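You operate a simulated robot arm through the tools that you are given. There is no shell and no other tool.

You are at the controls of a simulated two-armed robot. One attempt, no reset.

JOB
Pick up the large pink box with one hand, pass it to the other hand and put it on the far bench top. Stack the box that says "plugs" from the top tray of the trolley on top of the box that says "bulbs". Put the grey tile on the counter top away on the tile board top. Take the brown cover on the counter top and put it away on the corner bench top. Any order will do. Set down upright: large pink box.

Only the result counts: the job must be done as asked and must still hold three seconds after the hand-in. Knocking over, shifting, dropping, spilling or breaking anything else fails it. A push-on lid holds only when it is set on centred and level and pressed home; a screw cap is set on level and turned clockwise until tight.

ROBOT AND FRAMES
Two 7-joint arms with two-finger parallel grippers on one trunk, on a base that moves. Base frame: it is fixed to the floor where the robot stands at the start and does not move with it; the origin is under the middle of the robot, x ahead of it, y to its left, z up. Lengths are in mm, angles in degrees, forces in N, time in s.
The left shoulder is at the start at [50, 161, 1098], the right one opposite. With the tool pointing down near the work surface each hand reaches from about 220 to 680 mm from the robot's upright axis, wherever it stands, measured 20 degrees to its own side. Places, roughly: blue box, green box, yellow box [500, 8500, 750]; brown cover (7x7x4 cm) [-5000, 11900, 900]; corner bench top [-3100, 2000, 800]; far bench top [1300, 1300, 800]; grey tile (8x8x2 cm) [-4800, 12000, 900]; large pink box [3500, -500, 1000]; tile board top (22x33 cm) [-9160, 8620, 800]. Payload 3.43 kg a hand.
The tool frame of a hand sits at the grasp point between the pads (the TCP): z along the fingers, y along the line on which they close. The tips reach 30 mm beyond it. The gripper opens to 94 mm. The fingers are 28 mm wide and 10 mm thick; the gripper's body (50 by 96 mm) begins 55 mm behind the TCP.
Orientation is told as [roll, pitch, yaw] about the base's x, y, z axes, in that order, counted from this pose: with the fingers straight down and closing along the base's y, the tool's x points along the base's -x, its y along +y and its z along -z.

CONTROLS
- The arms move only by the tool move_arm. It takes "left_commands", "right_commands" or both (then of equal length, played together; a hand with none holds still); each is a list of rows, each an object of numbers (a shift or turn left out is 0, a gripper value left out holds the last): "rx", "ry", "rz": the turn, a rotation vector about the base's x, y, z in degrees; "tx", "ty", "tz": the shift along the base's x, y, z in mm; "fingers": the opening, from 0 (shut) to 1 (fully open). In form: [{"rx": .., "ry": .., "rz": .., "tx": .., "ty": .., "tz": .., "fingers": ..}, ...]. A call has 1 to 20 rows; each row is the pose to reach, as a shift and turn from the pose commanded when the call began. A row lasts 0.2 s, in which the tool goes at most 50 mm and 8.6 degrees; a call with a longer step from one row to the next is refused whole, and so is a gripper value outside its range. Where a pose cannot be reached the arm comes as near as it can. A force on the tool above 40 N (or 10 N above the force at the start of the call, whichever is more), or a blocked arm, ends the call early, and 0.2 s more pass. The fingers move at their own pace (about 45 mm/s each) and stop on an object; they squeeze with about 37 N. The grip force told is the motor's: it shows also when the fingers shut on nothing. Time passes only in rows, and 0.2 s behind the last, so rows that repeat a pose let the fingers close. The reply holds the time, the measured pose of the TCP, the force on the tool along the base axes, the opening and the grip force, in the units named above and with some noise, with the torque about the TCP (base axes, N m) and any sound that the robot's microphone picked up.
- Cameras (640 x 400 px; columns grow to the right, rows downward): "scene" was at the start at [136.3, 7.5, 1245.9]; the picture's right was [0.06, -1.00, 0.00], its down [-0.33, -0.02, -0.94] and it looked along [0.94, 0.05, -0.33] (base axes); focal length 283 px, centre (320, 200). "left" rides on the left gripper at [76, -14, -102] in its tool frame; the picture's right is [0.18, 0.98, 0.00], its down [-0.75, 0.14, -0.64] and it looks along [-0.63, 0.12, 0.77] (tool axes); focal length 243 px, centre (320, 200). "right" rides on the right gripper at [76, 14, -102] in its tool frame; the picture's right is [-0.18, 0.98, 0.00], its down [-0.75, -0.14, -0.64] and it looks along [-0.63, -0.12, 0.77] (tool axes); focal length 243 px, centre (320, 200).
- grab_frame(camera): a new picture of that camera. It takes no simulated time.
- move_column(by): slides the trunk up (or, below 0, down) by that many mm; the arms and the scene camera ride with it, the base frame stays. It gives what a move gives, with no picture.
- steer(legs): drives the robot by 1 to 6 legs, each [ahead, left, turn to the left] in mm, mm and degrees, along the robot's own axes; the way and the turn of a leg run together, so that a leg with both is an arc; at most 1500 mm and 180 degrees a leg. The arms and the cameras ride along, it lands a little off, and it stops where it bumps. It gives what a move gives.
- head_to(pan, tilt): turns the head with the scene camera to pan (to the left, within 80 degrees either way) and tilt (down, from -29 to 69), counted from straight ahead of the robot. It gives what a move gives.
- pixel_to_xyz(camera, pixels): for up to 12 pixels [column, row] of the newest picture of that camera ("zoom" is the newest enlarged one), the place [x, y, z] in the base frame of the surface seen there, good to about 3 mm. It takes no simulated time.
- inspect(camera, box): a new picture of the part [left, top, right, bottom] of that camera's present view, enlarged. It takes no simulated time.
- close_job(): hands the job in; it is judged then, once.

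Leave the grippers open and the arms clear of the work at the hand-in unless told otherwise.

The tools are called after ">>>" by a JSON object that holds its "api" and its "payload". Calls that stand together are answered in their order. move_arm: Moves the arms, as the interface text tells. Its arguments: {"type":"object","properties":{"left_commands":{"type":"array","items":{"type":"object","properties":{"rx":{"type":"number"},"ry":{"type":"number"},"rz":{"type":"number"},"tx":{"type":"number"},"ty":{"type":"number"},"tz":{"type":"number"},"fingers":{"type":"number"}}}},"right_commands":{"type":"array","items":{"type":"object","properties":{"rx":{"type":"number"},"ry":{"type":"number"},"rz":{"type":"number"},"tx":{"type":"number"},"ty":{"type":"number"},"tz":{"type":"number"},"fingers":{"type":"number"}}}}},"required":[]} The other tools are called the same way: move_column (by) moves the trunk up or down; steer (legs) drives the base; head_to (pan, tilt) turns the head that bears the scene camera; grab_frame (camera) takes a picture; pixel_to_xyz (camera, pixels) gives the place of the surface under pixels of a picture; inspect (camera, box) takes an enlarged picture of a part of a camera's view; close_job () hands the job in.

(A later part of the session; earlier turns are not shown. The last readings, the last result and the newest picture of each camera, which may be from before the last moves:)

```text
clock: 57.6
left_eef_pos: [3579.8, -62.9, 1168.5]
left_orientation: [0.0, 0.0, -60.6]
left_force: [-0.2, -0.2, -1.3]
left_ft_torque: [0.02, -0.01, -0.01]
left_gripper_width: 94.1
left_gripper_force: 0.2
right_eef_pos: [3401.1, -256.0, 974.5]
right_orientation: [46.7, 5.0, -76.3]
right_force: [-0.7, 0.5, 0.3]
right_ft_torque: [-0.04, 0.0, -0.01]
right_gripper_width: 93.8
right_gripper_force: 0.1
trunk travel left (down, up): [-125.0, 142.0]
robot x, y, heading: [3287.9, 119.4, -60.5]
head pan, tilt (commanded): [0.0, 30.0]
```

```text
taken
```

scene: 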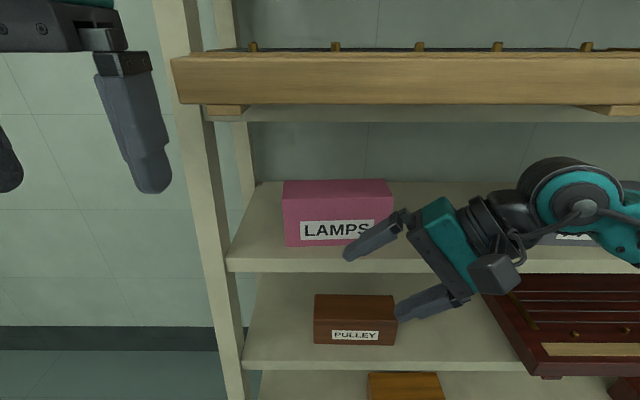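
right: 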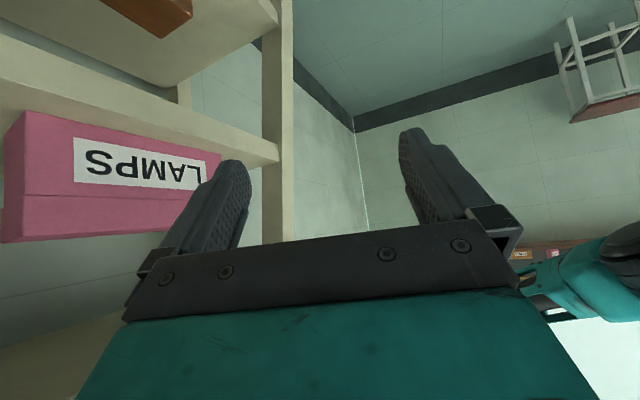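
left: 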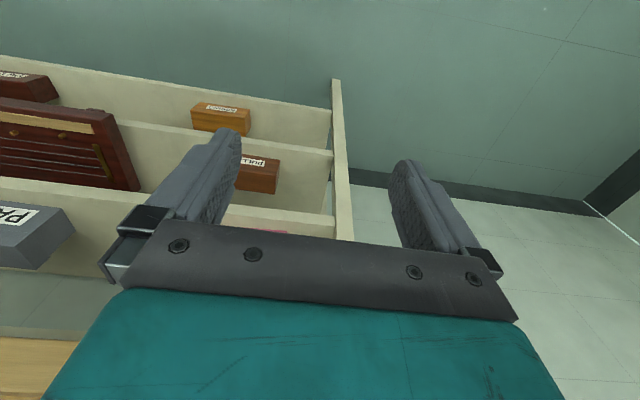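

The roll freed the arm (position now holds). I continue rolling ~89° to the target orientation (pitch 52°, yaw -170°) while shifting toward the pre-approach point [3345,-395,960] right of the box.

>>> {"api": "move_arm", "payload": {"right_commands": [{"rx": 5.7, "ry": 1.05, "rz": -5.6, "tx": -5, "ty": -12.6, "tz": -1.3}, {"rx": 11.5, "ry": 2.1, "rz": -11.2, "tx": -10, "ty": -25.3, "tz": -2.5}, {"rx": 17.2, "ry": 3.2, "rz": -16.8, "tx": -15, "ty": -38, "tz": -3.8}, {"rx": 22.9, "ry": 4.2, "rz": -22.4, "tx": -20, "ty": -50.5, "tz": -5}, {"rx": 28.7, "ry": 5.3, "rz": -28.0, "tx": -25, "ty": -63, "tz": -6.4}, {"rx": 34.4, "ry": 6.3, "rz": -33.5, "tx": -30.5, "ty": -76, "tz": -7.6}, {"rx": 40.2, "ry": 7.4, "rz": -39.1, "tx": -35.6, "ty": -88.5, "tz": -9}, {"rx": 45.9, "ry": 8.4, "rz": -44.7, "tx": -40.7, "ty": -101, "tz": -10}, {"rx": 51.6, "ry": 9.5, "rz": -50.3, "tx": -46, "ty": -114, "tz": -11.5}, {"rx": 57.4, "ry": 10.5, "rz": -55.9, "tx": -51, "ty": -126, "tz": -12.7}, {"rx": 63.1, "ry": 11.6, "rz": -61.5, "tx": -56, "ty": -139, "tz": -14}, {"rx": 63.1, "ry": 11.6, "rz": -61.5, "tx": -56, "ty": -139, "tz": -14}]}}

>>> {"api": "grab_frame", "payload": {"camera": "scene"}}

>>> {"api": "grab_frame", "payload": {"camera": "right"}}

```text
clock: 60.2
left_eef_pos: [3579.3, -62.6, 1166.6]
left_orientation: [0.0, 0.0, -60.4]
left_force: [-0.3, -0.1, -0.9]
left_ft_torque: [0.0, -0.01, 0.0]
left_gripper_width: 94.0
left_gripper_force: 0.2
right_eef_pos: [3345.3, -394.8, 960.4]
right_orientation: [0.1, 52.0, -169.9]
right_force: [0.5, -0.1, 0.7]
right_ft_torque: [-0.02, 0.01, 0.01]
right_gripper_width: 94.2
right_gripper_force: 0.0
trunk travel left (down, up): [-125.0, 142.0]
robot x, y, heading: [3287.9, 119.1, -60.6]
head pan, tilt (commanded): [0.0, 30.0]
```

```text
taken
```

scene: 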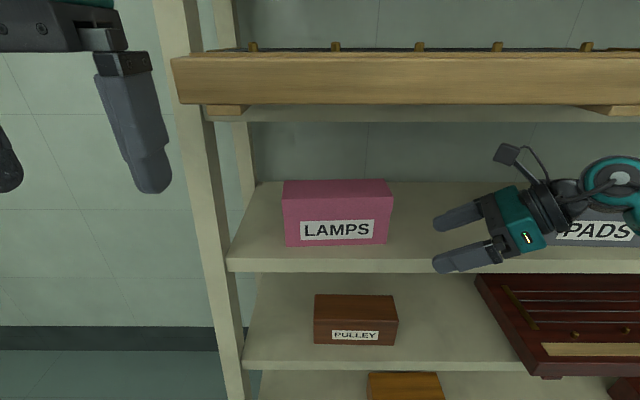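

```text
taken
```

right: 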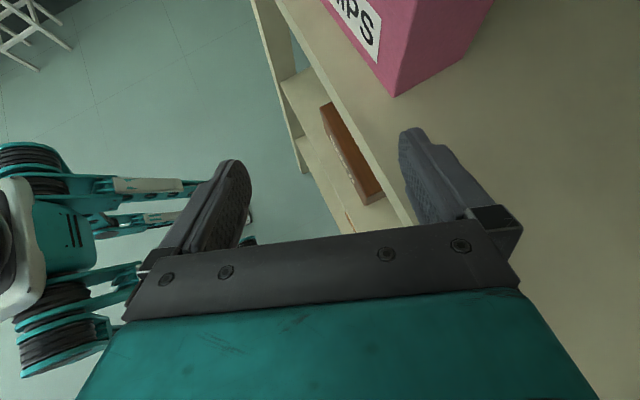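

The hand is now positioned right of the box, tilted well. I'll re-measure the LAMPS box's right end precisely with a zoom.

>>> {"api": "inspect", "payload": {"camera": "scene", "box": [270, 165, 430, 265]}}

```text
4.00 times, centred on (350, 215) of scene
```

zoom: 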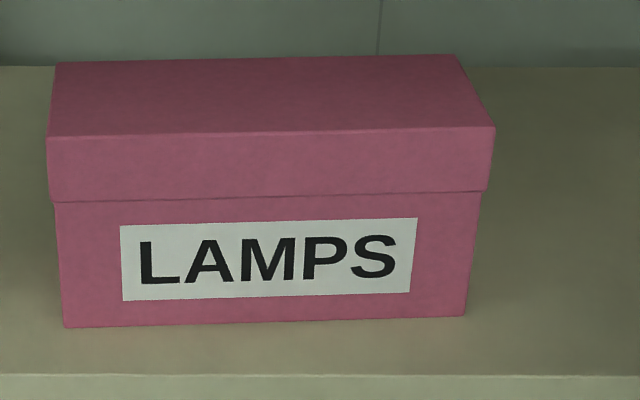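

>>> {"api": "pixel_to_xyz", "payload": {"camera": "zoom", "pixels": [[53, 135], [488, 127], [60, 66], [452, 58], [270, 62], [270, 130], [60, 195], [486, 187], [70, 322], [462, 312], [474, 200], [62, 210]]}}

```text
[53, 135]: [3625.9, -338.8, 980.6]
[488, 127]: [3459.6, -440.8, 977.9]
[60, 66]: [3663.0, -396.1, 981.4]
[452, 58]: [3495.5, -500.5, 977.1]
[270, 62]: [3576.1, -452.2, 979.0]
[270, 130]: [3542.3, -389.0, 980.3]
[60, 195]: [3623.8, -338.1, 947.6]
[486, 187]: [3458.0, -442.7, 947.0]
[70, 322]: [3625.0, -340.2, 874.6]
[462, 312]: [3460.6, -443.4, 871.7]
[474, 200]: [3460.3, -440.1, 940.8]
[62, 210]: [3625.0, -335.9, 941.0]
```

Box: right-front corner ≈[3459,-442], right-end centre ≈[3478,-472], length axis heading ≈31.8°. I move the hand to P1 [3408,-486,915], turning to heading 17° with the fingers level with the box body.

>>> {"api": "move_arm", "payload": {"right_commands": [{"rz": 1.8, "tx": 15.6, "ty": -22.9, "tz": -11}, {"rz": 3.5, "tx": 31.3, "ty": -45.7, "tz": -22.5}, {"rz": 5.3, "tx": 47, "ty": -68.5, "tz": -34}, {"rz": 7, "tx": 62.6, "ty": -91.4, "tz": -45}, {"rz": 7, "tx": 62.6, "ty": -91.4, "tz": -45}]}}

>>> {"api": "grab_frame", "payload": {"camera": "scene"}}

>>> {"api": "grab_frame", "payload": {"camera": "right"}}

```text
clock: 61.4
left_eef_pos: [3578.4, -61.8, 1168.0]
left_orientation: [0.0, 0.1, -60.6]
left_force: [-0.3, 1.2, 0.9]
left_ft_torque: [-0.01, -0.05, -0.01]
left_gripper_width: 94.0
left_gripper_force: 0.0
right_eef_pos: [3407.7, -485.5, 915.6]
right_orientation: [0.3, 52.0, -162.6]
right_force: [-0.3, -0.5, -0.3]
right_ft_torque: [0.03, 0.02, -0.01]
right_gripper_width: 94.0
right_gripper_force: 0.0
trunk travel left (down, up): [-125.0, 142.0]
robot x, y, heading: [3285.9, 120.0, -60.8]
head pan, tilt (commanded): [0.0, 30.0]
```

```text
taken
```

scene: 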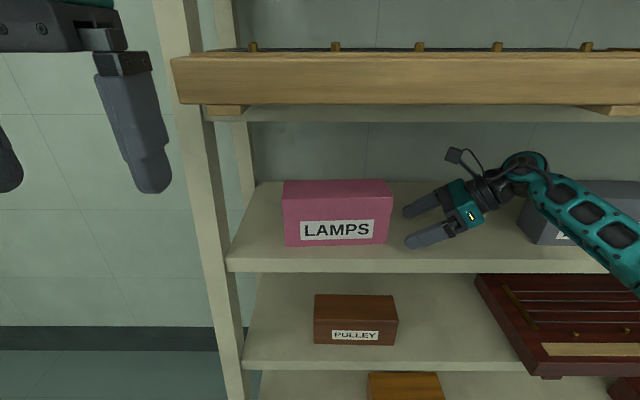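

```text
taken
```

right: 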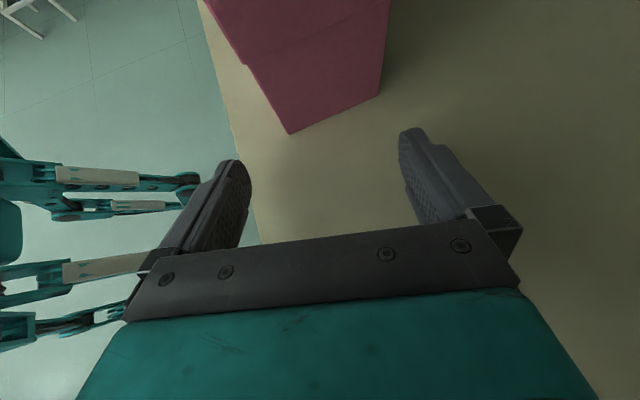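

>>> {"api": "pixel_to_xyz", "payload": {"camera": "scene", "pixels": [[525, 165], [560, 200], [600, 230], [630, 280], [545, 240], [610, 185], [530, 215], [455, 155]]}}

```text
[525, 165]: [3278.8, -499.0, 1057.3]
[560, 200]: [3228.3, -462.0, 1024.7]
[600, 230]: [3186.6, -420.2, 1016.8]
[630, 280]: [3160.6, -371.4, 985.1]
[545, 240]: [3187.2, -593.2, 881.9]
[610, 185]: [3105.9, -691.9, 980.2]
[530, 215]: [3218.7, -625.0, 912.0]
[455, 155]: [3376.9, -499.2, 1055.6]
```

The forearm is clear of PADS (PADS top ≈980, forearm in front). Now I advance 86 mm along heading 17° so the fingers straddle the right end.

>>> {"api": "move_arm", "payload": {"right_commands": [{"tx": 20, "ty": 6}, {"tx": 40, "ty": 12.2}, {"tx": 58, "ty": 17.7}]}}

>>> {"api": "inspect", "payload": {"camera": "scene", "box": [270, 140, 510, 290]}}

>>> {"api": "grab_frame", "payload": {"camera": "right"}}

```text
clock: 62.2
left_eef_pos: [3579.2, -62.7, 1167.5]
left_orientation: [0.0, 0.0, -60.5]
left_force: [-0.4, 0.4, 0.1]
left_ft_torque: [0.02, -0.01, -0.01]
left_gripper_width: 93.7
left_gripper_force: 0.0
right_eef_pos: [3466.7, -469.3, 915.2]
right_orientation: [0.2, 51.9, -162.6]
right_force: [0.5, 0.5, -0.7]
right_ft_torque: [0.02, 0.04, -0.02]
right_gripper_width: 94.1
right_gripper_force: 0.0
trunk travel left (down, up): [-125.0, 142.0]
robot x, y, heading: [3289.0, 120.7, -60.3]
head pan, tilt (commanded): [0.0, 30.0]
```

```text
2.67 times, centred on (390, 215) of scene
```

zoom: 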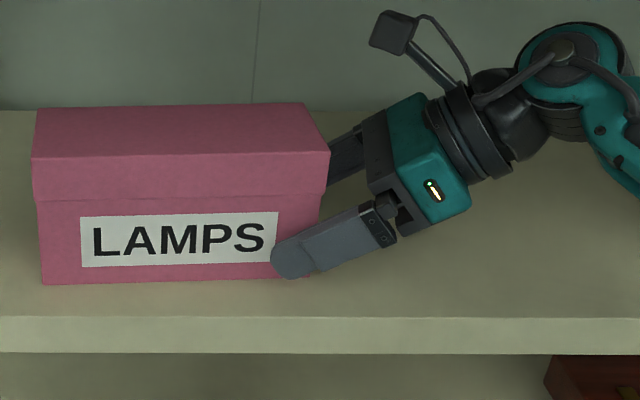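

```text
taken
```

right: 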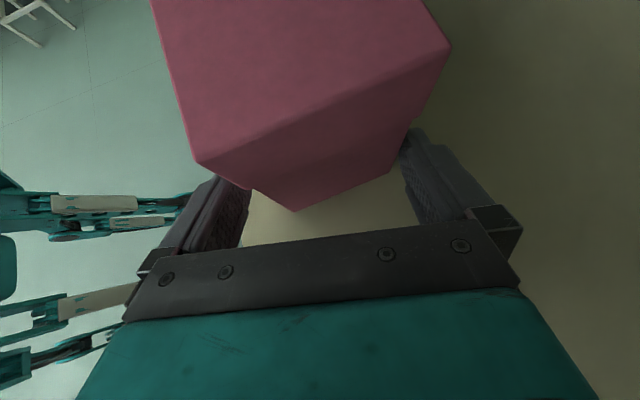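

The fingers straddle the box end (front finger in front of the label side, the other behind). I advance the last ~27 mm.

>>> {"api": "move_arm", "payload": {"right_commands": [{"tx": 13, "ty": 4}, {"tx": 26, "ty": 8}]}}

>>> {"api": "inspect", "payload": {"camera": "scene", "box": [270, 140, 510, 290]}}

>>> {"api": "grab_frame", "payload": {"camera": "right"}}

```text
clock: 62.8
left_eef_pos: [3578.5, -63.1, 1167.5]
left_orientation: [0.1, 0.0, -60.5]
left_force: [0.0, -0.6, 0.9]
left_ft_torque: [0.02, -0.01, 0.0]
left_gripper_width: 94.2
left_gripper_force: 0.1
right_eef_pos: [3492.1, -462.7, 916.6]
right_orientation: [0.3, 51.9, -162.7]
right_force: [-0.3, -0.9, 0.9]
right_ft_torque: [-0.01, 0.0, -0.02]
right_gripper_width: 93.9
right_gripper_force: 0.0
trunk travel left (down, up): [-125.0, 142.0]
robot x, y, heading: [3285.6, 123.0, -60.5]
head pan, tilt (commanded): [0.0, 30.0]
```

```text
2.67 times, centred on (390, 215) of scene
```

zoom: 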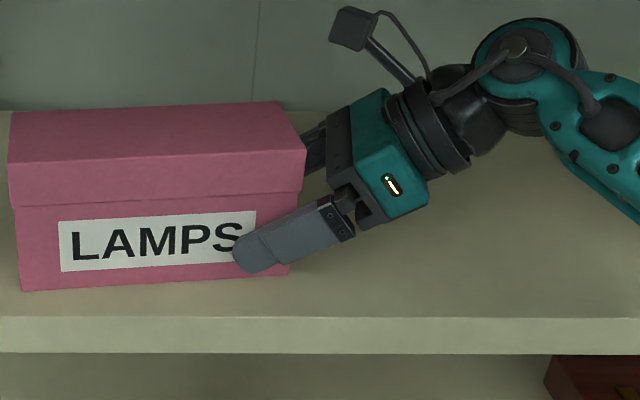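

```text
taken
```

right: 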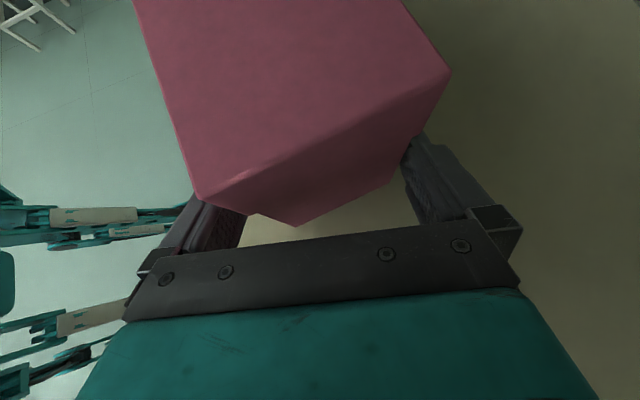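

The box was nudged ~20 mm to the left (contact at the lid corner). The fingers still straddle it, so I close the gripper now to align and grip it.

>>> {"api": "move_arm", "payload": {"right_commands": [{"fingers": 0.85}, {"fingers": 0.8}, {"fingers": 0.7}, {"fingers": 0.6}, {"fingers": 0.5}, {"fingers": 0.5}]}}

>>> {"api": "inspect", "payload": {"camera": "scene", "box": [270, 140, 510, 290]}}

>>> {"api": "grab_frame", "payload": {"camera": "right"}}

```text
clock: 64.2
left_eef_pos: [3578.1, -61.7, 1168.2]
left_orientation: [0.1, -0.1, -60.4]
left_force: [-0.8, 1.0, -0.4]
left_ft_torque: [-0.01, -0.01, -0.01]
left_gripper_width: 94.0
left_gripper_force: 0.1
right_eef_pos: [3491.4, -460.4, 916.8]
right_orientation: [0.3, 52.1, -162.7]
right_force: [-1.0, 1.1, 3.7]
right_ft_torque: [0.47, -0.18, 0.3]
right_gripper_width: 85.6
right_gripper_force: 37.3
trunk travel left (down, up): [-125.0, 142.0]
robot x, y, heading: [3285.6, 121.8, -60.5]
head pan, tilt (commanded): [0.0, 30.0]
```

```text
2.67 times, centred on (390, 215) of scene
```

zoom: 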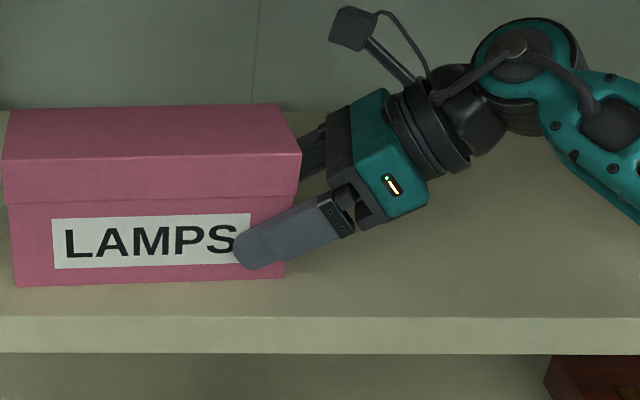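

```text
taken
```

right: 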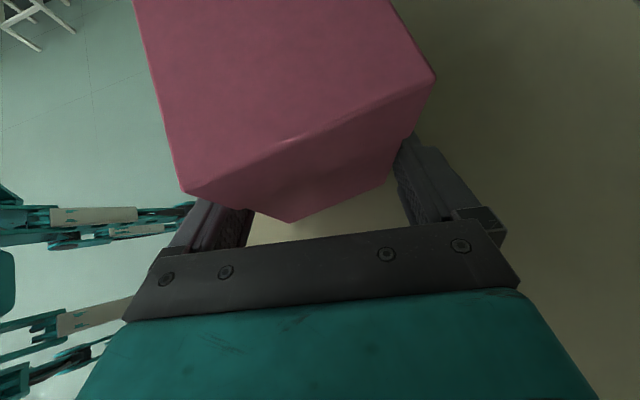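

The fingers jammed diagonally at 85.6 mm (friction) without rotating the box. I'll open again and yaw the hand to match the box axis. First re-measure the box.

>>> {"api": "move_arm", "payload": {"right_commands": [{"fingers": 1.0}, {"fingers": 1.0}]}}

>>> {"api": "inspect", "payload": {"camera": "scene", "box": [260, 155, 420, 265]}}

```text
clock: 64.8
left_eef_pos: [3578.6, -62.5, 1168.5]
left_orientation: [0.0, 0.0, -60.5]
left_force: [0.0, 0.8, -0.3]
left_ft_torque: [0.02, -0.01, 0.01]
left_gripper_width: 94.0
left_gripper_force: 0.1
right_eef_pos: [3491.3, -460.9, 916.0]
right_orientation: [0.4, 52.0, -162.7]
right_force: [-0.6, 0.5, 0.8]
right_ft_torque: [0.02, 0.02, 0.02]
right_gripper_width: 94.0
right_gripper_force: 0.0
trunk travel left (down, up): [-125.0, 142.0]
robot x, y, heading: [3288.3, 121.9, -60.5]
head pan, tilt (commanded): [0.0, 30.0]
```

```text
3.64 times, centred on (340, 210) of scene
```

zoom: 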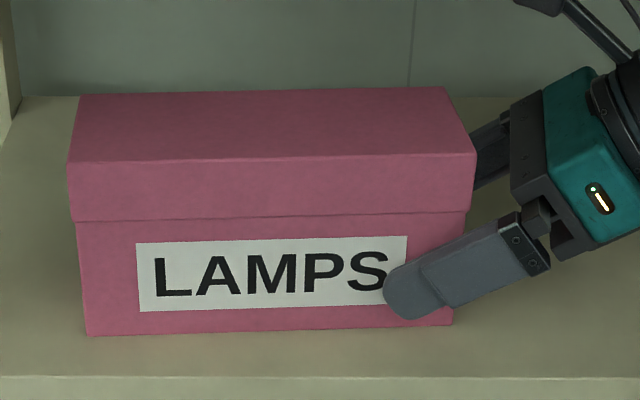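

>>> {"api": "pixel_to_xyz", "payload": {"camera": "zoom", "pixels": [[74, 163], [470, 153], [84, 100], [440, 92], [270, 96], [270, 158], [80, 230], [466, 200], [90, 328], [448, 320]]}}

```text
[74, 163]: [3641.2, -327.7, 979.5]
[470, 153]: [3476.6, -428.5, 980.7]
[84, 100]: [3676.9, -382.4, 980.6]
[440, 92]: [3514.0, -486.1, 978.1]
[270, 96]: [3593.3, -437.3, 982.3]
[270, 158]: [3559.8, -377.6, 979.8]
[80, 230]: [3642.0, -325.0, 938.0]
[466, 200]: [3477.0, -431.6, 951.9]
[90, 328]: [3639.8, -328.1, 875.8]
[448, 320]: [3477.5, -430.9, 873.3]
```

>>> {"api": "grab_frame", "payload": {"camera": "right"}}

>>> {"api": "inspect", "payload": {"camera": "right", "box": [120, 60, 520, 310]}}

```text
taken
```

right: 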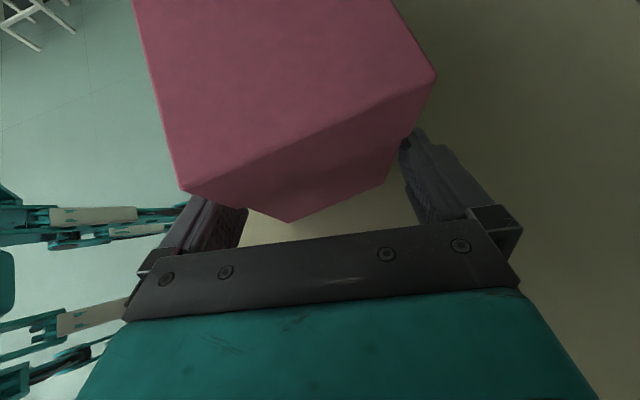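

```text
1.60 times, centred on (320, 185) of right
```

zoom: 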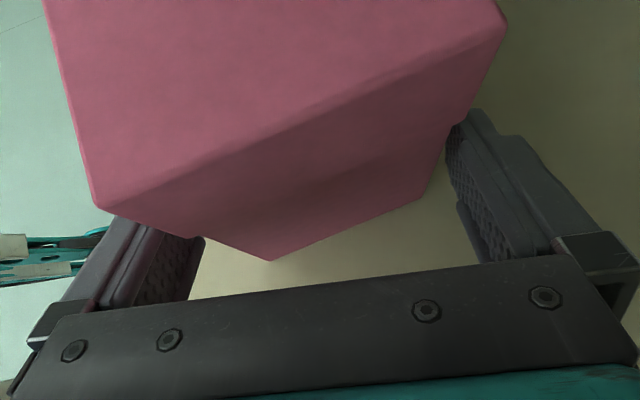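

>>> {"api": "pixel_to_xyz", "payload": {"camera": "zoom", "pixels": [[100, 205], [500, 35], [270, 255], [422, 195], [300, 190], [160, 260], [465, 130], [480, 200], [125, 235], [455, 135], [190, 240], [440, 150]]}}

```text
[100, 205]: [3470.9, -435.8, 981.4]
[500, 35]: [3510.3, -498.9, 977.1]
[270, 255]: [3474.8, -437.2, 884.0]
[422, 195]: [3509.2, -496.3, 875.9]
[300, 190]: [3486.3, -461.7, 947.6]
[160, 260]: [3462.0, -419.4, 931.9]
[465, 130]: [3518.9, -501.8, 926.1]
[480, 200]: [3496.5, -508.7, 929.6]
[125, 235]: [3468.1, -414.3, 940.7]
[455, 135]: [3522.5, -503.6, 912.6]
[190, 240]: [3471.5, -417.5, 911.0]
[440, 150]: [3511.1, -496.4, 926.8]
```

Fingers must be aligned with the box. I yaw the open hand by +15° about the TCP (to heading ~32°) with a 3 mm centring shift, then look.

>>> {"api": "move_arm", "payload": {"right_commands": [{"rz": 5, "tx": 0.5, "ty": -0.9}, {"rz": 10, "tx": 1, "ty": -1.8}, {"rz": 15, "tx": 1.6, "ty": -2.6}, {"rz": 15, "tx": 1.6, "ty": -2.6}]}}

>>> {"api": "grab_frame", "payload": {"camera": "scene"}}

>>> {"api": "inspect", "payload": {"camera": "right", "box": [120, 60, 520, 310]}}

```text
clock: 65.8
left_eef_pos: [3577.9, -62.5, 1168.3]
left_orientation: [0.1, 0.0, -60.5]
left_force: [0.1, -0.7, -0.3]
left_ft_torque: [0.01, 0.02, -0.05]
left_gripper_width: 94.0
left_gripper_force: 0.1
right_eef_pos: [3493.5, -462.7, 915.8]
right_orientation: [0.3, 51.9, -147.5]
right_force: [-0.1, 0.3, -0.4]
right_ft_torque: [0.0, -0.02, -0.01]
right_gripper_width: 93.8
right_gripper_force: 0.1
trunk travel left (down, up): [-125.0, 142.0]
robot x, y, heading: [3288.0, 120.2, -60.5]
head pan, tilt (commanded): [0.0, 30.0]
```

```text
taken
```

scene: 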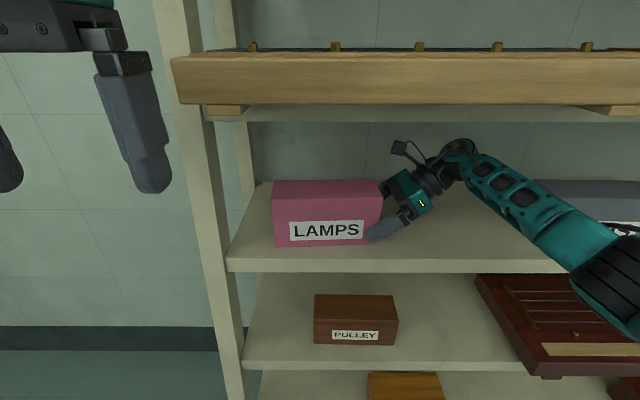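

```text
1.60 times, centred on (320, 185) of right
```

zoom: 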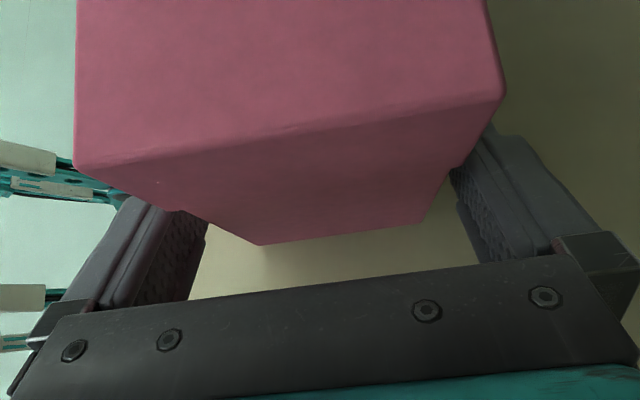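

Aligned with the box now. At this steep pitch the gripper's bracket meets the lid before the fingers go deep, so I back off 35 mm, flatten the hand to ~18° below horizontal and lower the TCP to z≈906 for a deeper grip.

>>> {"api": "move_arm", "payload": {"right_commands": [{"tx": -15, "ty": -9.4}, {"tx": -30, "ty": -18.8}, {"tx": -30, "ty": -18.8, "rx": 3.6, "ry": -5.6, "tz": -3}, {"tx": -30, "ty": -18.8, "rx": 7.2, "ry": -11.3, "tz": -6}, {"tx": -30, "ty": -18.8, "rx": 10.7, "ry": -16.9, "tz": -10}, {"tx": -30, "ty": -18.8, "rx": 10.7, "ry": -16.9, "tz": -10}]}}

>>> {"api": "grab_frame", "payload": {"camera": "scene"}}

>>> {"api": "grab_frame", "payload": {"camera": "right"}}

```text
clock: 67.2
left_eef_pos: [3578.7, -61.9, 1167.6]
left_orientation: [0.1, 0.0, -60.6]
left_force: [0.4, 0.2, -0.1]
left_ft_torque: [0.0, 0.04, 0.01]
left_gripper_width: 94.2
left_gripper_force: 0.1
right_eef_pos: [3463.2, -482.6, 906.6]
right_orientation: [0.3, 72.0, -147.7]
right_force: [0.4, -0.1, -1.0]
right_ft_torque: [0.06, -0.02, -0.02]
right_gripper_width: 94.1
right_gripper_force: 0.0
trunk travel left (down, up): [-125.0, 142.0]
robot x, y, heading: [3285.7, 120.9, -60.6]
head pan, tilt (commanded): [0.0, 30.0]
```

```text
taken
```

scene: 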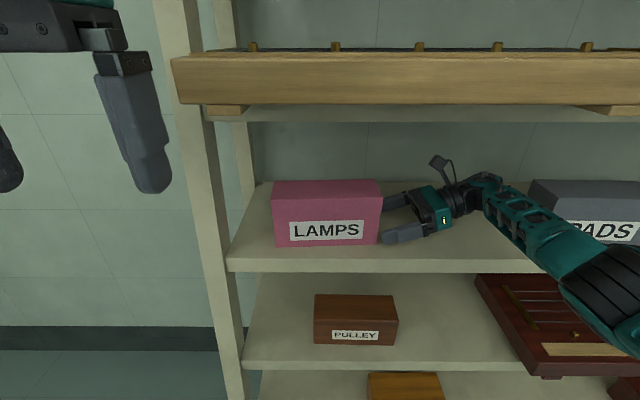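

```text
taken
```

right: 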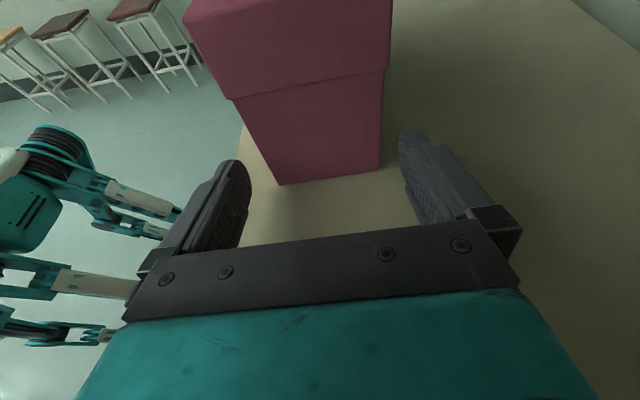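

>>> {"api": "pixel_to_xyz", "payload": {"camera": "right", "pixels": [[236, 97], [388, 68], [278, 180], [380, 165], [240, 175], [407, 150], [330, 120]]}}

>>> {"api": "pixel_to_xyz", "payload": {"camera": "scene", "pixels": [[600, 290], [560, 260], [620, 340], [570, 290], [500, 190], [545, 210]]}}

```text
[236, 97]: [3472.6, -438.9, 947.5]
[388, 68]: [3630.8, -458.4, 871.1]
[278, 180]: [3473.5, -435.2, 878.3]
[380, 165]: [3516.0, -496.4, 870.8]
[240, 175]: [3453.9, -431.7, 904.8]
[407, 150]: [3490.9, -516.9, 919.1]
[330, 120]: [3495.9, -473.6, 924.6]
```

```text
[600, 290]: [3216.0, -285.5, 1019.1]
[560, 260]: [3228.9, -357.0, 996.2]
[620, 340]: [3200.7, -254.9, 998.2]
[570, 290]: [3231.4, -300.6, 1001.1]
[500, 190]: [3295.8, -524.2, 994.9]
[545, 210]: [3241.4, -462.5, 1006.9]
```

The hand is centred on the box axis within ~2 mm. I advance 55 mm along heading 32° (≈20 mm of TCP insertion).

>>> {"api": "move_arm", "payload": {"right_commands": [{"tx": 12.2, "ty": 6.5}, {"tx": 23.8, "ty": 13.8}, {"tx": 35.5, "ty": 21}, {"tx": 47, "ty": 28.4}, {"tx": 47, "ty": 28.4}]}}

>>> {"api": "grab_frame", "payload": {"camera": "right"}}

>>> {"api": "inspect", "payload": {"camera": "scene", "box": [260, 155, 500, 285]}}

```text
clock: 68.4
left_eef_pos: [3579.1, -62.4, 1167.9]
left_orientation: [0.0, 0.0, -60.4]
left_force: [-0.4, 0.1, -0.3]
left_ft_torque: [0.01, 0.01, 0.03]
left_gripper_width: 94.0
left_gripper_force: 0.1
right_eef_pos: [3512.0, -454.2, 905.7]
right_orientation: [0.2, 72.0, -147.6]
right_force: [0.6, 0.1, 0.3]
right_ft_torque: [-0.06, 0.03, -0.01]
right_gripper_width: 93.9
right_gripper_force: 0.1
trunk travel left (down, up): [-125.0, 142.0]
robot x, y, heading: [3287.5, 121.5, -60.7]
head pan, tilt (commanded): [0.0, 30.0]
```

```text
taken
```

right: 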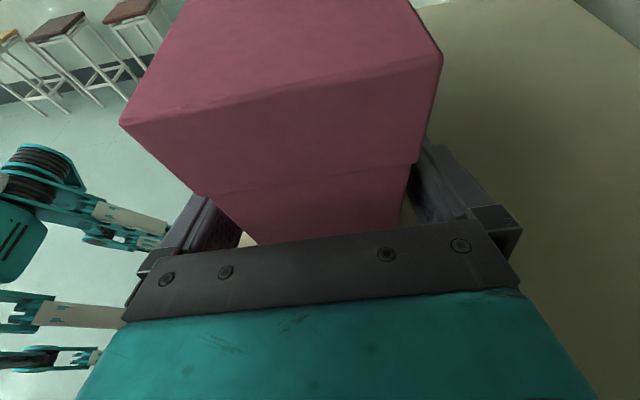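

```text
2.67 times, centred on (380, 220) of scene
```

zoom: 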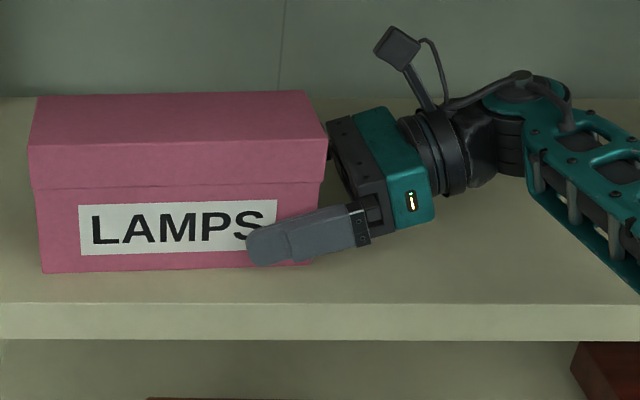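

The fingers are deep on both sides now and the box hasn't moved. I close the gripper.

>>> {"api": "move_arm", "payload": {"right_commands": [{"fingers": 0.8}, {"fingers": 0.7}, {"fingers": 0.6}, {"fingers": 0.5}, {"fingers": 0.4}, {"fingers": 0.4}]}}

>>> {"api": "grab_frame", "payload": {"camera": "right"}}

>>> {"api": "inspect", "payload": {"camera": "scene", "box": [260, 155, 500, 285]}}

```text
clock: 69.8
left_eef_pos: [3578.1, -62.5, 1167.7]
left_orientation: [0.0, 0.0, -60.5]
left_force: [-0.4, -0.5, -0.2]
left_ft_torque: [0.0, 0.0, -0.03]
left_gripper_width: 93.7
left_gripper_force: 0.1
right_eef_pos: [3511.5, -454.0, 907.0]
right_orientation: [0.2, 72.0, -147.7]
right_force: [0.2, 1.9, -0.4]
right_ft_torque: [0.13, -0.01, 0.07]
right_gripper_width: 79.2
right_gripper_force: 37.1
trunk travel left (down, up): [-125.0, 142.0]
robot x, y, heading: [3286.1, 119.5, -60.6]
head pan, tilt (commanded): [0.0, 30.0]
```

```text
taken
```

right: 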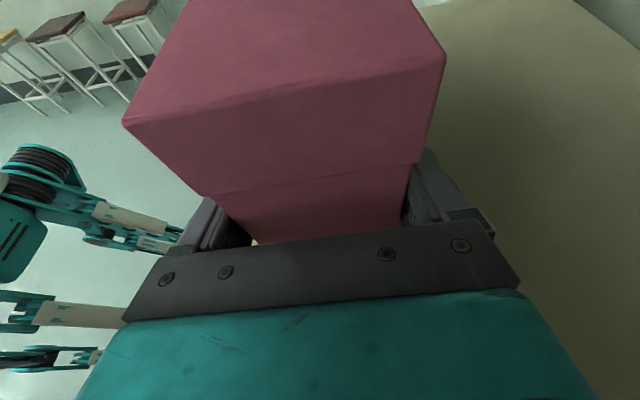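

```text
2.67 times, centred on (380, 220) of scene
```

zoom: 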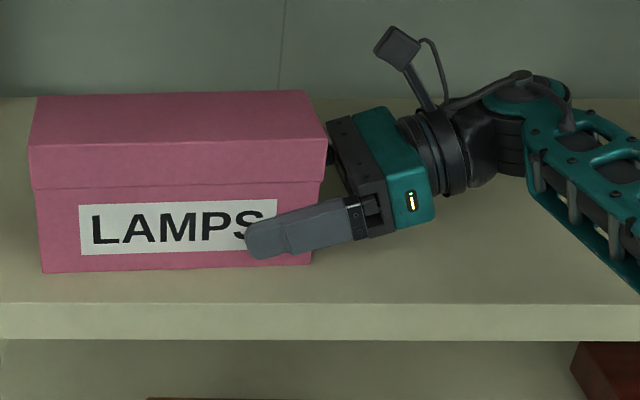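

Gripped at 79.2 mm width with 37 N. I lift a little (10 mm) and check the load.

>>> {"api": "move_arm", "payload": {"right_commands": [{"tz": 3}, {"tz": 6}, {"tz": 10}, {"tz": 10}]}}

>>> {"api": "inspect", "payload": {"camera": "scene", "box": [260, 155, 500, 285]}}

```text
clock: 70.8
left_eef_pos: [3579.0, -62.0, 1167.1]
left_orientation: [0.1, 0.0, -60.6]
left_force: [0.6, 0.7, -0.2]
left_ft_torque: [0.01, -0.01, -0.03]
left_gripper_width: 94.1
left_gripper_force: 0.0
right_eef_pos: [3511.3, -454.1, 915.6]
right_orientation: [0.2, 72.0, -147.8]
right_force: [0.2, -0.1, -2.2]
right_ft_torque: [-0.12, 0.18, 0.01]
right_gripper_width: 79.4
right_gripper_force: 37.0
trunk travel left (down, up): [-125.0, 142.0]
robot x, y, heading: [3289.3, 116.1, -60.4]
head pan, tilt (commanded): [0.0, 30.0]
```

```text
2.67 times, centred on (380, 220) of scene
```

zoom: 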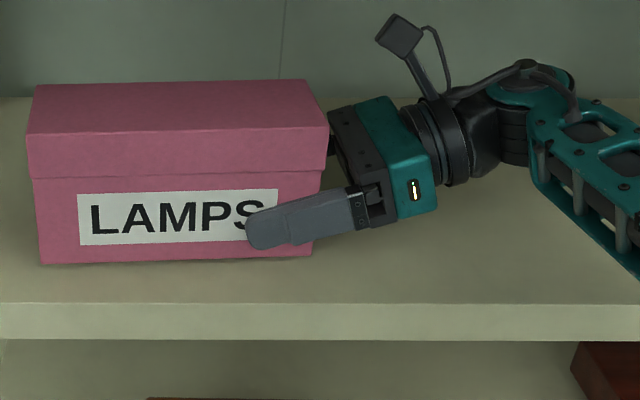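

The box lifted fully (≈0.23 kg, level). I lift 20 mm more and pull it straight out of the rack toward the robot by ~200 mm.

>>> {"api": "move_arm", "payload": {"right_commands": [{"tz": 10}, {"tz": 20}, {"tx": -14.7, "ty": 26, "tz": 20}, {"tx": -29.4, "ty": 52, "tz": 20}, {"tx": -44, "ty": 78.4, "tz": 20}, {"tx": -58.8, "ty": 104.5, "tz": 20}, {"tx": -73.5, "ty": 130.6, "tz": 20}, {"tx": -88.2, "ty": 156.8, "tz": 20}, {"tx": -98, "ty": 174.2, "tz": 20}, {"tx": -98, "ty": 174.2, "tz": 20}]}}

>>> {"api": "grab_frame", "payload": {"camera": "scene"}}

```text
clock: 73.0
left_eef_pos: [3577.2, -62.7, 1167.4]
left_orientation: [0.0, 0.0, -60.4]
left_force: [-0.1, 0.3, 0.0]
left_ft_torque: [-0.03, 0.01, 0.01]
left_gripper_width: 94.0
left_gripper_force: 0.1
right_eef_pos: [3413.5, -280.7, 936.1]
right_orientation: [0.2, 72.0, -147.8]
right_force: [0.6, -0.3, 0.6]
right_ft_torque: [-0.13, 0.2, -0.01]
right_gripper_width: 79.8
right_gripper_force: 37.8
trunk travel left (down, up): [-125.0, 142.0]
robot x, y, heading: [3284.7, 122.0, -60.3]
head pan, tilt (commanded): [0.0, 30.0]
```

```text
taken
```

scene: 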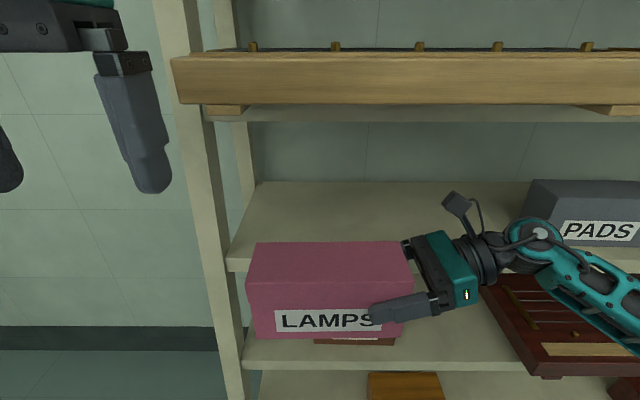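

The box is out and held firmly. I back away from the rack 350 mm, then turn 180° to face the bench from the corridor side.

>>> {"api": "steer", "payload": {"legs": [[-350, 0, 0], [0, 0, 90], [0, 0, 90]]}}

>>> {"api": "head_to", "payload": {"pan": 0, "tilt": 25}}

>>> {"api": "grab_frame", "payload": {"camera": "scene"}}

```text
clock: 83.0
left_eef_pos: [2814.4, 588.6, 1167.6]
left_orientation: [0.0, 0.1, 122.8]
left_force: [-0.6, -0.1, -0.5]
left_ft_torque: [-0.01, 0.01, 0.02]
left_gripper_width: 94.1
left_gripper_force: 0.1
right_eef_pos: [2968.3, 814.8, 936.3]
right_orientation: [0.3, 72.0, 35.6]
right_force: [-0.1, 0.2, 0.2]
right_ft_torque: [0.14, -0.16, 0.0]
right_gripper_width: 79.3
right_gripper_force: 37.3
trunk travel left (down, up): [-125.0, 142.0]
robot x, y, heading: [3114.6, 422.5, 122.9]
head pan, tilt (commanded): [0.0, 30.0]
```

```text
clock: 83.7
left_eef_pos: [2815.0, 586.9, 1168.0]
left_orientation: [0.0, 0.0, 122.7]
left_force: [-0.6, -0.3, -1.0]
left_ft_torque: [-0.01, -0.02, 0.01]
left_gripper_width: 93.8
left_gripper_force: 0.0
right_eef_pos: [2968.3, 813.7, 935.8]
right_orientation: [0.2, 72.0, 35.6]
right_force: [0.5, -0.4, -1.2]
right_ft_torque: [0.13, -0.18, 0.01]
right_gripper_width: 79.3
right_gripper_force: 36.9
trunk travel left (down, up): [-125.0, 142.0]
robot x, y, heading: [3117.2, 422.4, 122.7]
head pan, tilt (commanded): [0.0, 25.0]
```

```text
taken
```

scene: 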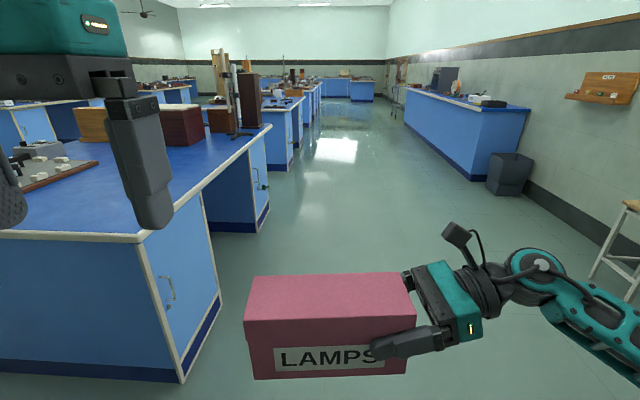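

The bench is at the left; there's free blue surface near its right-hand edge. I'll measure it.

>>> {"api": "pixel_to_xyz", "payload": {"camera": "scene", "pixels": [[147, 238], [268, 127], [60, 233], [200, 180], [190, 160], [90, 200], [100, 165], [180, 130], [235, 140], [80, 140], [20, 190], [200, 380]]}}

>>> {"api": "head_to", "payload": {"pan": 25, "tilt": 25}}

>>> {"api": "grab_frame", "payload": {"camera": "scene"}}

```text
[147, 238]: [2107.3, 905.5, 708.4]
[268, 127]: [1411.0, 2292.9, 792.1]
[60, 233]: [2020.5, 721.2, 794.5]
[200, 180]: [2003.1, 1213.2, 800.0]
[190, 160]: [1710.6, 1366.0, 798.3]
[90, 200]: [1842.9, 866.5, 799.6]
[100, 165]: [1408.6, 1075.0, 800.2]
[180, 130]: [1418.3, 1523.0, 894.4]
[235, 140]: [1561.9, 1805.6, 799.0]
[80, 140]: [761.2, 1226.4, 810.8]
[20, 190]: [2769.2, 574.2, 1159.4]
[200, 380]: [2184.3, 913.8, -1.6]
```

```text
clock: 84.6
left_eef_pos: [2815.6, 587.6, 1167.0]
left_orientation: [-0.1, 0.1, 122.8]
left_force: [-0.3, -0.1, -0.6]
left_ft_torque: [0.01, 0.02, 0.03]
left_gripper_width: 94.0
left_gripper_force: 0.0
right_eef_pos: [2968.5, 815.1, 935.3]
right_orientation: [0.3, 72.1, 35.6]
right_force: [-0.1, 0.1, 0.3]
right_ft_torque: [0.15, -0.17, 0.0]
right_gripper_width: 79.3
right_gripper_force: 37.4
trunk travel left (down, up): [-125.0, 142.0]
robot x, y, heading: [3116.0, 423.0, 123.1]
head pan, tilt (commanded): [25.0, 25.0]
```

```text
taken
```

scene: 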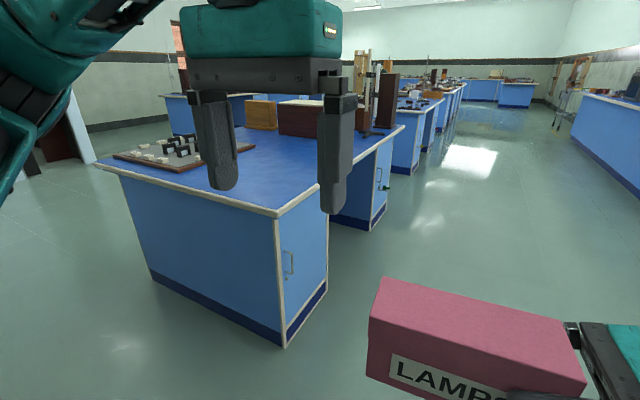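

I'll drive up the aisle alongside the bench's right-hand edge (to about [2447,1364]) and turn left to face the bench there.

>>> {"api": "steer", "payload": {"legs": [[1154, 48, 0], [0, 0, 86]]}}

>>> {"api": "head_to", "payload": {"pan": 0, "tilt": 35}}

>>> {"api": "grab_frame", "payload": {"camera": "scene"}}

```text
clock: 94.0
left_eef_pos: [2276.2, 1067.7, 1167.1]
left_orientation: [0.1, 0.0, -151.8]
left_force: [-0.2, -0.7, -0.3]
left_ft_torque: [-0.01, 0.0, 0.01]
left_gripper_width: 94.0
left_gripper_force: 0.0
right_eef_pos: [2060.7, 1236.7, 936.7]
right_orientation: [0.4, 72.0, 121.0]
right_force: [-1.0, -0.5, -0.1]
right_ft_torque: [0.17, 0.1, 0.02]
right_gripper_width: 79.2
right_gripper_force: 37.2
trunk travel left (down, up): [-125.0, 142.0]
robot x, y, heading: [2464.0, 1356.8, -151.7]
head pan, tilt (commanded): [25.0, 25.0]
```

```text
clock: 94.9
left_eef_pos: [2276.5, 1067.8, 1167.7]
left_orientation: [-0.1, -0.1, -151.7]
left_force: [0.1, 0.2, 0.2]
left_ft_torque: [-0.03, 0.02, -0.01]
left_gripper_width: 94.0
left_gripper_force: 0.1
right_eef_pos: [2061.5, 1237.3, 935.0]
right_orientation: [0.3, 72.0, 121.1]
right_force: [0.7, -0.6, -0.6]
right_ft_torque: [0.22, 0.11, 0.03]
right_gripper_width: 78.9
right_gripper_force: 36.9
trunk travel left (down, up): [-125.0, 142.0]
robot x, y, heading: [2463.7, 1354.6, -151.6]
head pan, tilt (commanded): [0.0, 35.0]
```

```text
taken
```

scene: 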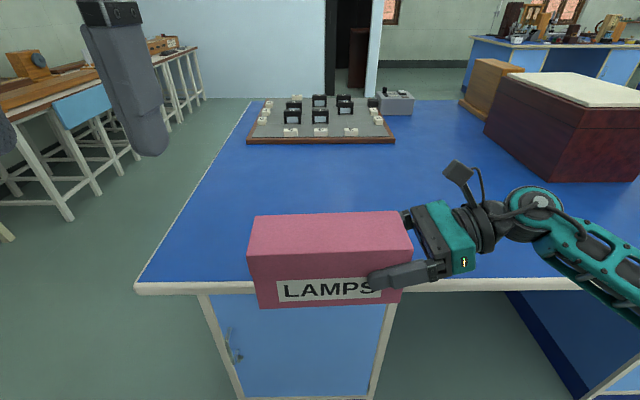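

The bench top ahead has a large free blue area between me and the panel board. I measure the edges.

>>> {"api": "pixel_to_xyz", "payload": {"camera": "scene", "pixels": [[140, 285], [460, 285], [300, 160], [250, 180], [480, 180], [245, 140], [400, 140], [530, 180], [490, 130], [250, 330], [600, 320], [400, 190]]}}

```text
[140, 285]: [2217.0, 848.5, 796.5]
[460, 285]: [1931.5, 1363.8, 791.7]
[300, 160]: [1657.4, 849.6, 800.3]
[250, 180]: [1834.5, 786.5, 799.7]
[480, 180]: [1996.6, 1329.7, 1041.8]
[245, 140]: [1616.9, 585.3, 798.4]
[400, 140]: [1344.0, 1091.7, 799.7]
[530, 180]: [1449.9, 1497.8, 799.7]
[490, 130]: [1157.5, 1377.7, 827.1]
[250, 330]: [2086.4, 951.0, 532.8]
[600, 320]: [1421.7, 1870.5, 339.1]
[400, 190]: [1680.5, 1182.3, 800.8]
```

Edge of the bench at u≈2352, panel board starts 650 mm inward, red box at v≥600. I drive 120 mm closer, then extend the right hand 100 mm over the bench.

>>> {"api": "steer", "payload": {"legs": [[120, 0, 0]]}}

>>> {"api": "move_arm", "payload": {"right_commands": [{"tx": -22, "ty": -12}, {"tx": -44, "ty": -24}, {"tx": -66, "ty": -37}, {"tx": -87, "ty": -49}, {"tx": -87, "ty": -49}]}}

>>> {"api": "grab_frame", "payload": {"camera": "scene"}}

```text
clock: 96.2
left_eef_pos: [2170.7, 1010.9, 1167.8]
left_orientation: [0.0, 0.0, -151.7]
left_force: [0.2, 0.0, -0.1]
left_ft_torque: [-0.02, -0.04, 0.02]
left_gripper_width: 93.9
left_gripper_force: 0.0
right_eef_pos: [1956.0, 1181.0, 934.9]
right_orientation: [0.1, 72.1, 121.2]
right_force: [0.2, -0.6, 0.4]
right_ft_torque: [0.2, 0.12, 0.02]
right_gripper_width: 79.2
right_gripper_force: 36.8
trunk travel left (down, up): [-125.0, 142.0]
robot x, y, heading: [2359.9, 1297.9, -151.9]
head pan, tilt (commanded): [0.0, 35.0]
```

```text
clock: 97.3
left_eef_pos: [2170.8, 1011.4, 1167.8]
left_orientation: [0.1, 0.0, -151.7]
left_force: [0.5, 0.1, 0.0]
left_ft_torque: [0.0, 0.0, 0.0]
left_gripper_width: 94.2
left_gripper_force: 0.0
right_eef_pos: [1870.7, 1132.7, 935.1]
right_orientation: [0.3, 72.0, 121.1]
right_force: [0.5, 0.7, 0.9]
right_ft_torque: [0.23, 0.1, -0.01]
right_gripper_width: 79.2
right_gripper_force: 37.0
trunk travel left (down, up): [-125.0, 142.0]
robot x, y, heading: [2358.5, 1298.0, -151.6]
head pan, tilt (commanded): [0.0, 35.0]
```

```text
taken
```

scene: 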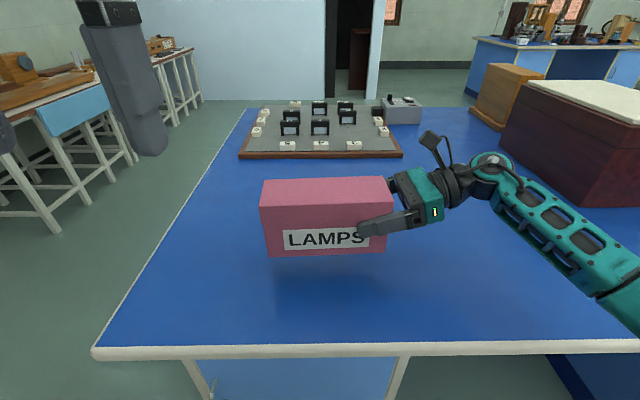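

Now the left hand: rotate it +92.7° (closing across the box depth) while moving above the free left part of the box, [1930,1033], staying at z≈1168.

>>> {"api": "move_arm", "payload": {"left_commands": [{"rz": 7.8, "tx": -20, "ty": 1.8}, {"rz": 15.5, "tx": -40, "ty": 3.6}, {"rz": 23.2, "tx": -60, "ty": 5.5}, {"rz": 31, "tx": -80, "ty": 7.3}, {"rz": 38.7, "tx": -100, "ty": 9.1}, {"rz": 46.4, "tx": -120, "ty": 11}, {"rz": 54.1, "tx": -140, "ty": 12.8}, {"rz": 61.8, "tx": -160, "ty": 14.6}, {"rz": 69.5, "tx": -180, "ty": 16.4}, {"rz": 77.2, "tx": -200, "ty": 18.2}, {"rz": 85, "tx": -220, "ty": 20}, {"rz": 92.7, "tx": -240, "ty": 22}, {"rz": 92.7, "tx": -240, "ty": 22}]}}

>>> {"api": "move_column", "payload": {"by": -85}}

>>> {"api": "grab_frame", "payload": {"camera": "scene"}}

>>> {"api": "grab_frame", "payload": {"camera": "left"}}

```text
clock: 100.2
left_eef_pos: [1930.9, 1033.6, 1167.4]
left_orientation: [0.0, 0.1, -58.9]
left_force: [-0.3, 0.7, 0.1]
left_ft_torque: [0.02, 0.02, 0.01]
left_gripper_width: 93.9
left_gripper_force: 0.0
right_eef_pos: [1871.5, 1132.0, 935.7]
right_orientation: [0.2, 72.0, 121.1]
right_force: [-1.0, -0.4, 0.2]
right_ft_torque: [0.17, 0.1, 0.01]
right_gripper_width: 78.9
right_gripper_force: 37.0
trunk travel left (down, up): [-125.0, 142.0]
robot x, y, heading: [2361.5, 1299.6, -151.7]
head pan, tilt (commanded): [0.0, 35.0]
```

```text
clock: 101.4
left_eef_pos: [1933.7, 1033.2, 1084.3]
left_orientation: [-0.1, 0.1, -59.0]
left_force: [0.0, -0.1, -1.4]
left_ft_torque: [0.03, -0.01, 0.01]
left_gripper_width: 93.9
left_gripper_force: 0.1
right_eef_pos: [1871.4, 1131.9, 858.8]
right_orientation: [2.4, 72.5, 122.9]
right_force: [-2.2, 0.2, 33.3]
right_ft_torque: [0.28, -0.37, -0.14]
right_gripper_width: 79.1
right_gripper_force: 36.4
trunk travel left (down, up): [-40.0, 227.0]
robot x, y, heading: [2359.0, 1298.8, -151.7]
head pan, tilt (commanded): [0.0, 35.0]
```

```text
taken
```

scene: 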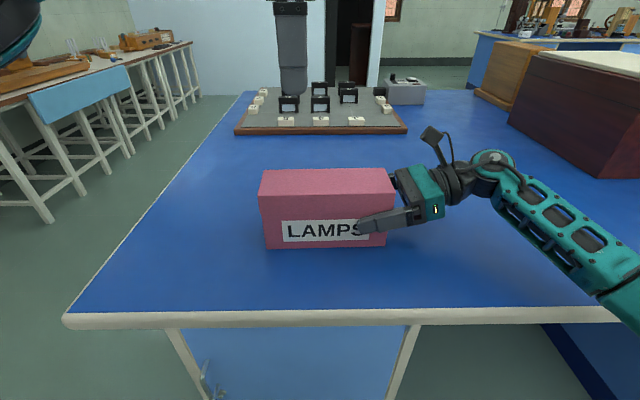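

```text
taken
```

left: 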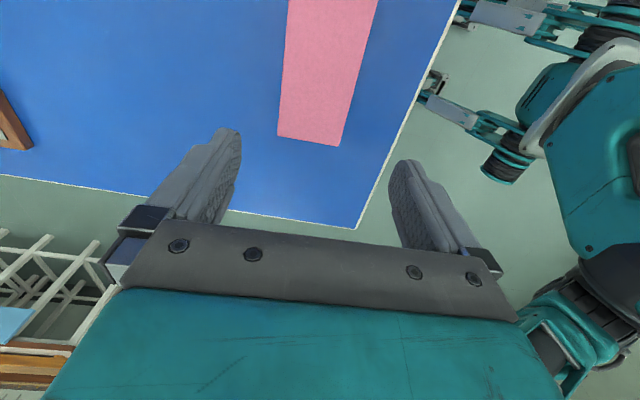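

The right hand reads 33 N upward — the box or hand is touching the bench already. I'll measure the box's corners.

>>> {"api": "inspect", "payload": {"camera": "scene", "box": [230, 130, 470, 270]}}

>>> {"api": "pixel_to_xyz", "payload": {"camera": "scene", "pixels": [[268, 245], [384, 242], [266, 215], [264, 172], [392, 170], [266, 198], [390, 195], [264, 265], [390, 262], [325, 260], [330, 210]]}}

```text
2.67 times, centred on (350, 200) of scene
```

zoom: 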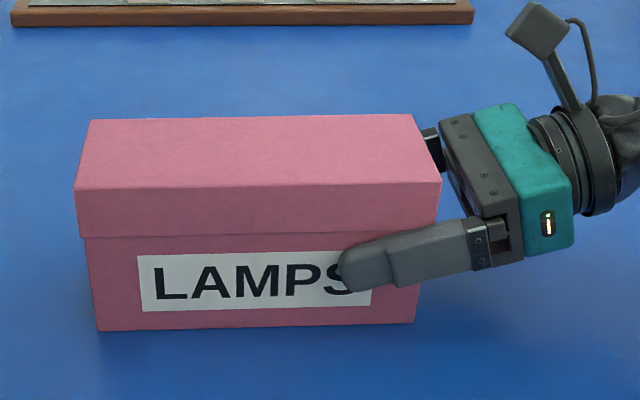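

```text
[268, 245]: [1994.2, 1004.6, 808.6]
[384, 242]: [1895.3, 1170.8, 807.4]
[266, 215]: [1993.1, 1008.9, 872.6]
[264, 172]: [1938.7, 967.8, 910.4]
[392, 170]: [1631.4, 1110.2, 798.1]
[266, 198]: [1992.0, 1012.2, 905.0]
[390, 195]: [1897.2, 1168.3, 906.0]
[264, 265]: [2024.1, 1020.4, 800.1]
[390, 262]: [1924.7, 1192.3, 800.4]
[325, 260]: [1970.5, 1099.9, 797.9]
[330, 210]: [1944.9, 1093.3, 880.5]
```

The box has crept ~20 mm down in the grip and now rests on the bench. I raise the trunk 35 mm so it hangs free again for the hand-over.

>>> {"api": "move_column", "payload": {"by": 35}}

>>> {"api": "grab_frame", "payload": {"camera": "scene"}}

>>> {"api": "pixel_to_xyz", "payload": {"camera": "scene", "pixels": [[270, 245], [380, 242], [264, 180], [270, 200], [385, 195], [325, 185], [325, 170]]}}

```text
clock: 102.2
left_eef_pos: [1931.2, 1033.1, 1117.2]
left_orientation: [0.1, 0.0, -59.0]
left_force: [0.3, 0.2, -0.8]
left_ft_torque: [-0.01, 0.01, -0.01]
left_gripper_width: 93.9
left_gripper_force: 0.1
right_eef_pos: [1871.1, 1132.5, 884.8]
right_orientation: [-0.2, 71.8, 120.7]
right_force: [0.1, 0.0, -3.3]
right_ft_torque: [0.17, 0.09, 0.0]
right_gripper_width: 79.1
right_gripper_force: 37.3
trunk travel left (down, up): [-75.0, 192.0]
robot x, y, heading: [2357.8, 1300.0, -151.8]
head pan, tilt (commanded): [0.0, 35.0]
```

```text
taken
```

scene: 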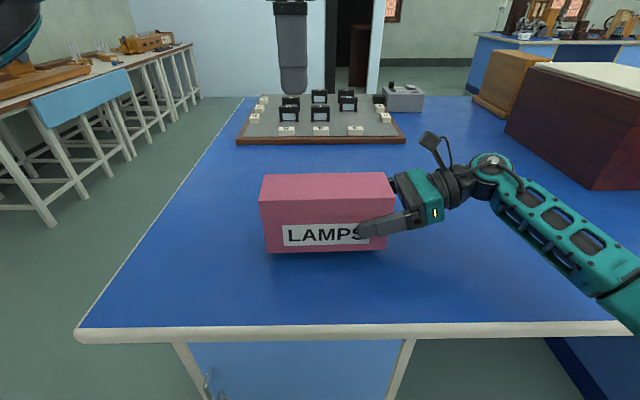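

```text
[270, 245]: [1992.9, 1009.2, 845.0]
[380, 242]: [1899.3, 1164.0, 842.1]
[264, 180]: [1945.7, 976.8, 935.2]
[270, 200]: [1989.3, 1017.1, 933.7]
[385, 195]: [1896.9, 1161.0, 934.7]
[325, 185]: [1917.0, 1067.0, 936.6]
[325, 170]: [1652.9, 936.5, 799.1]
```

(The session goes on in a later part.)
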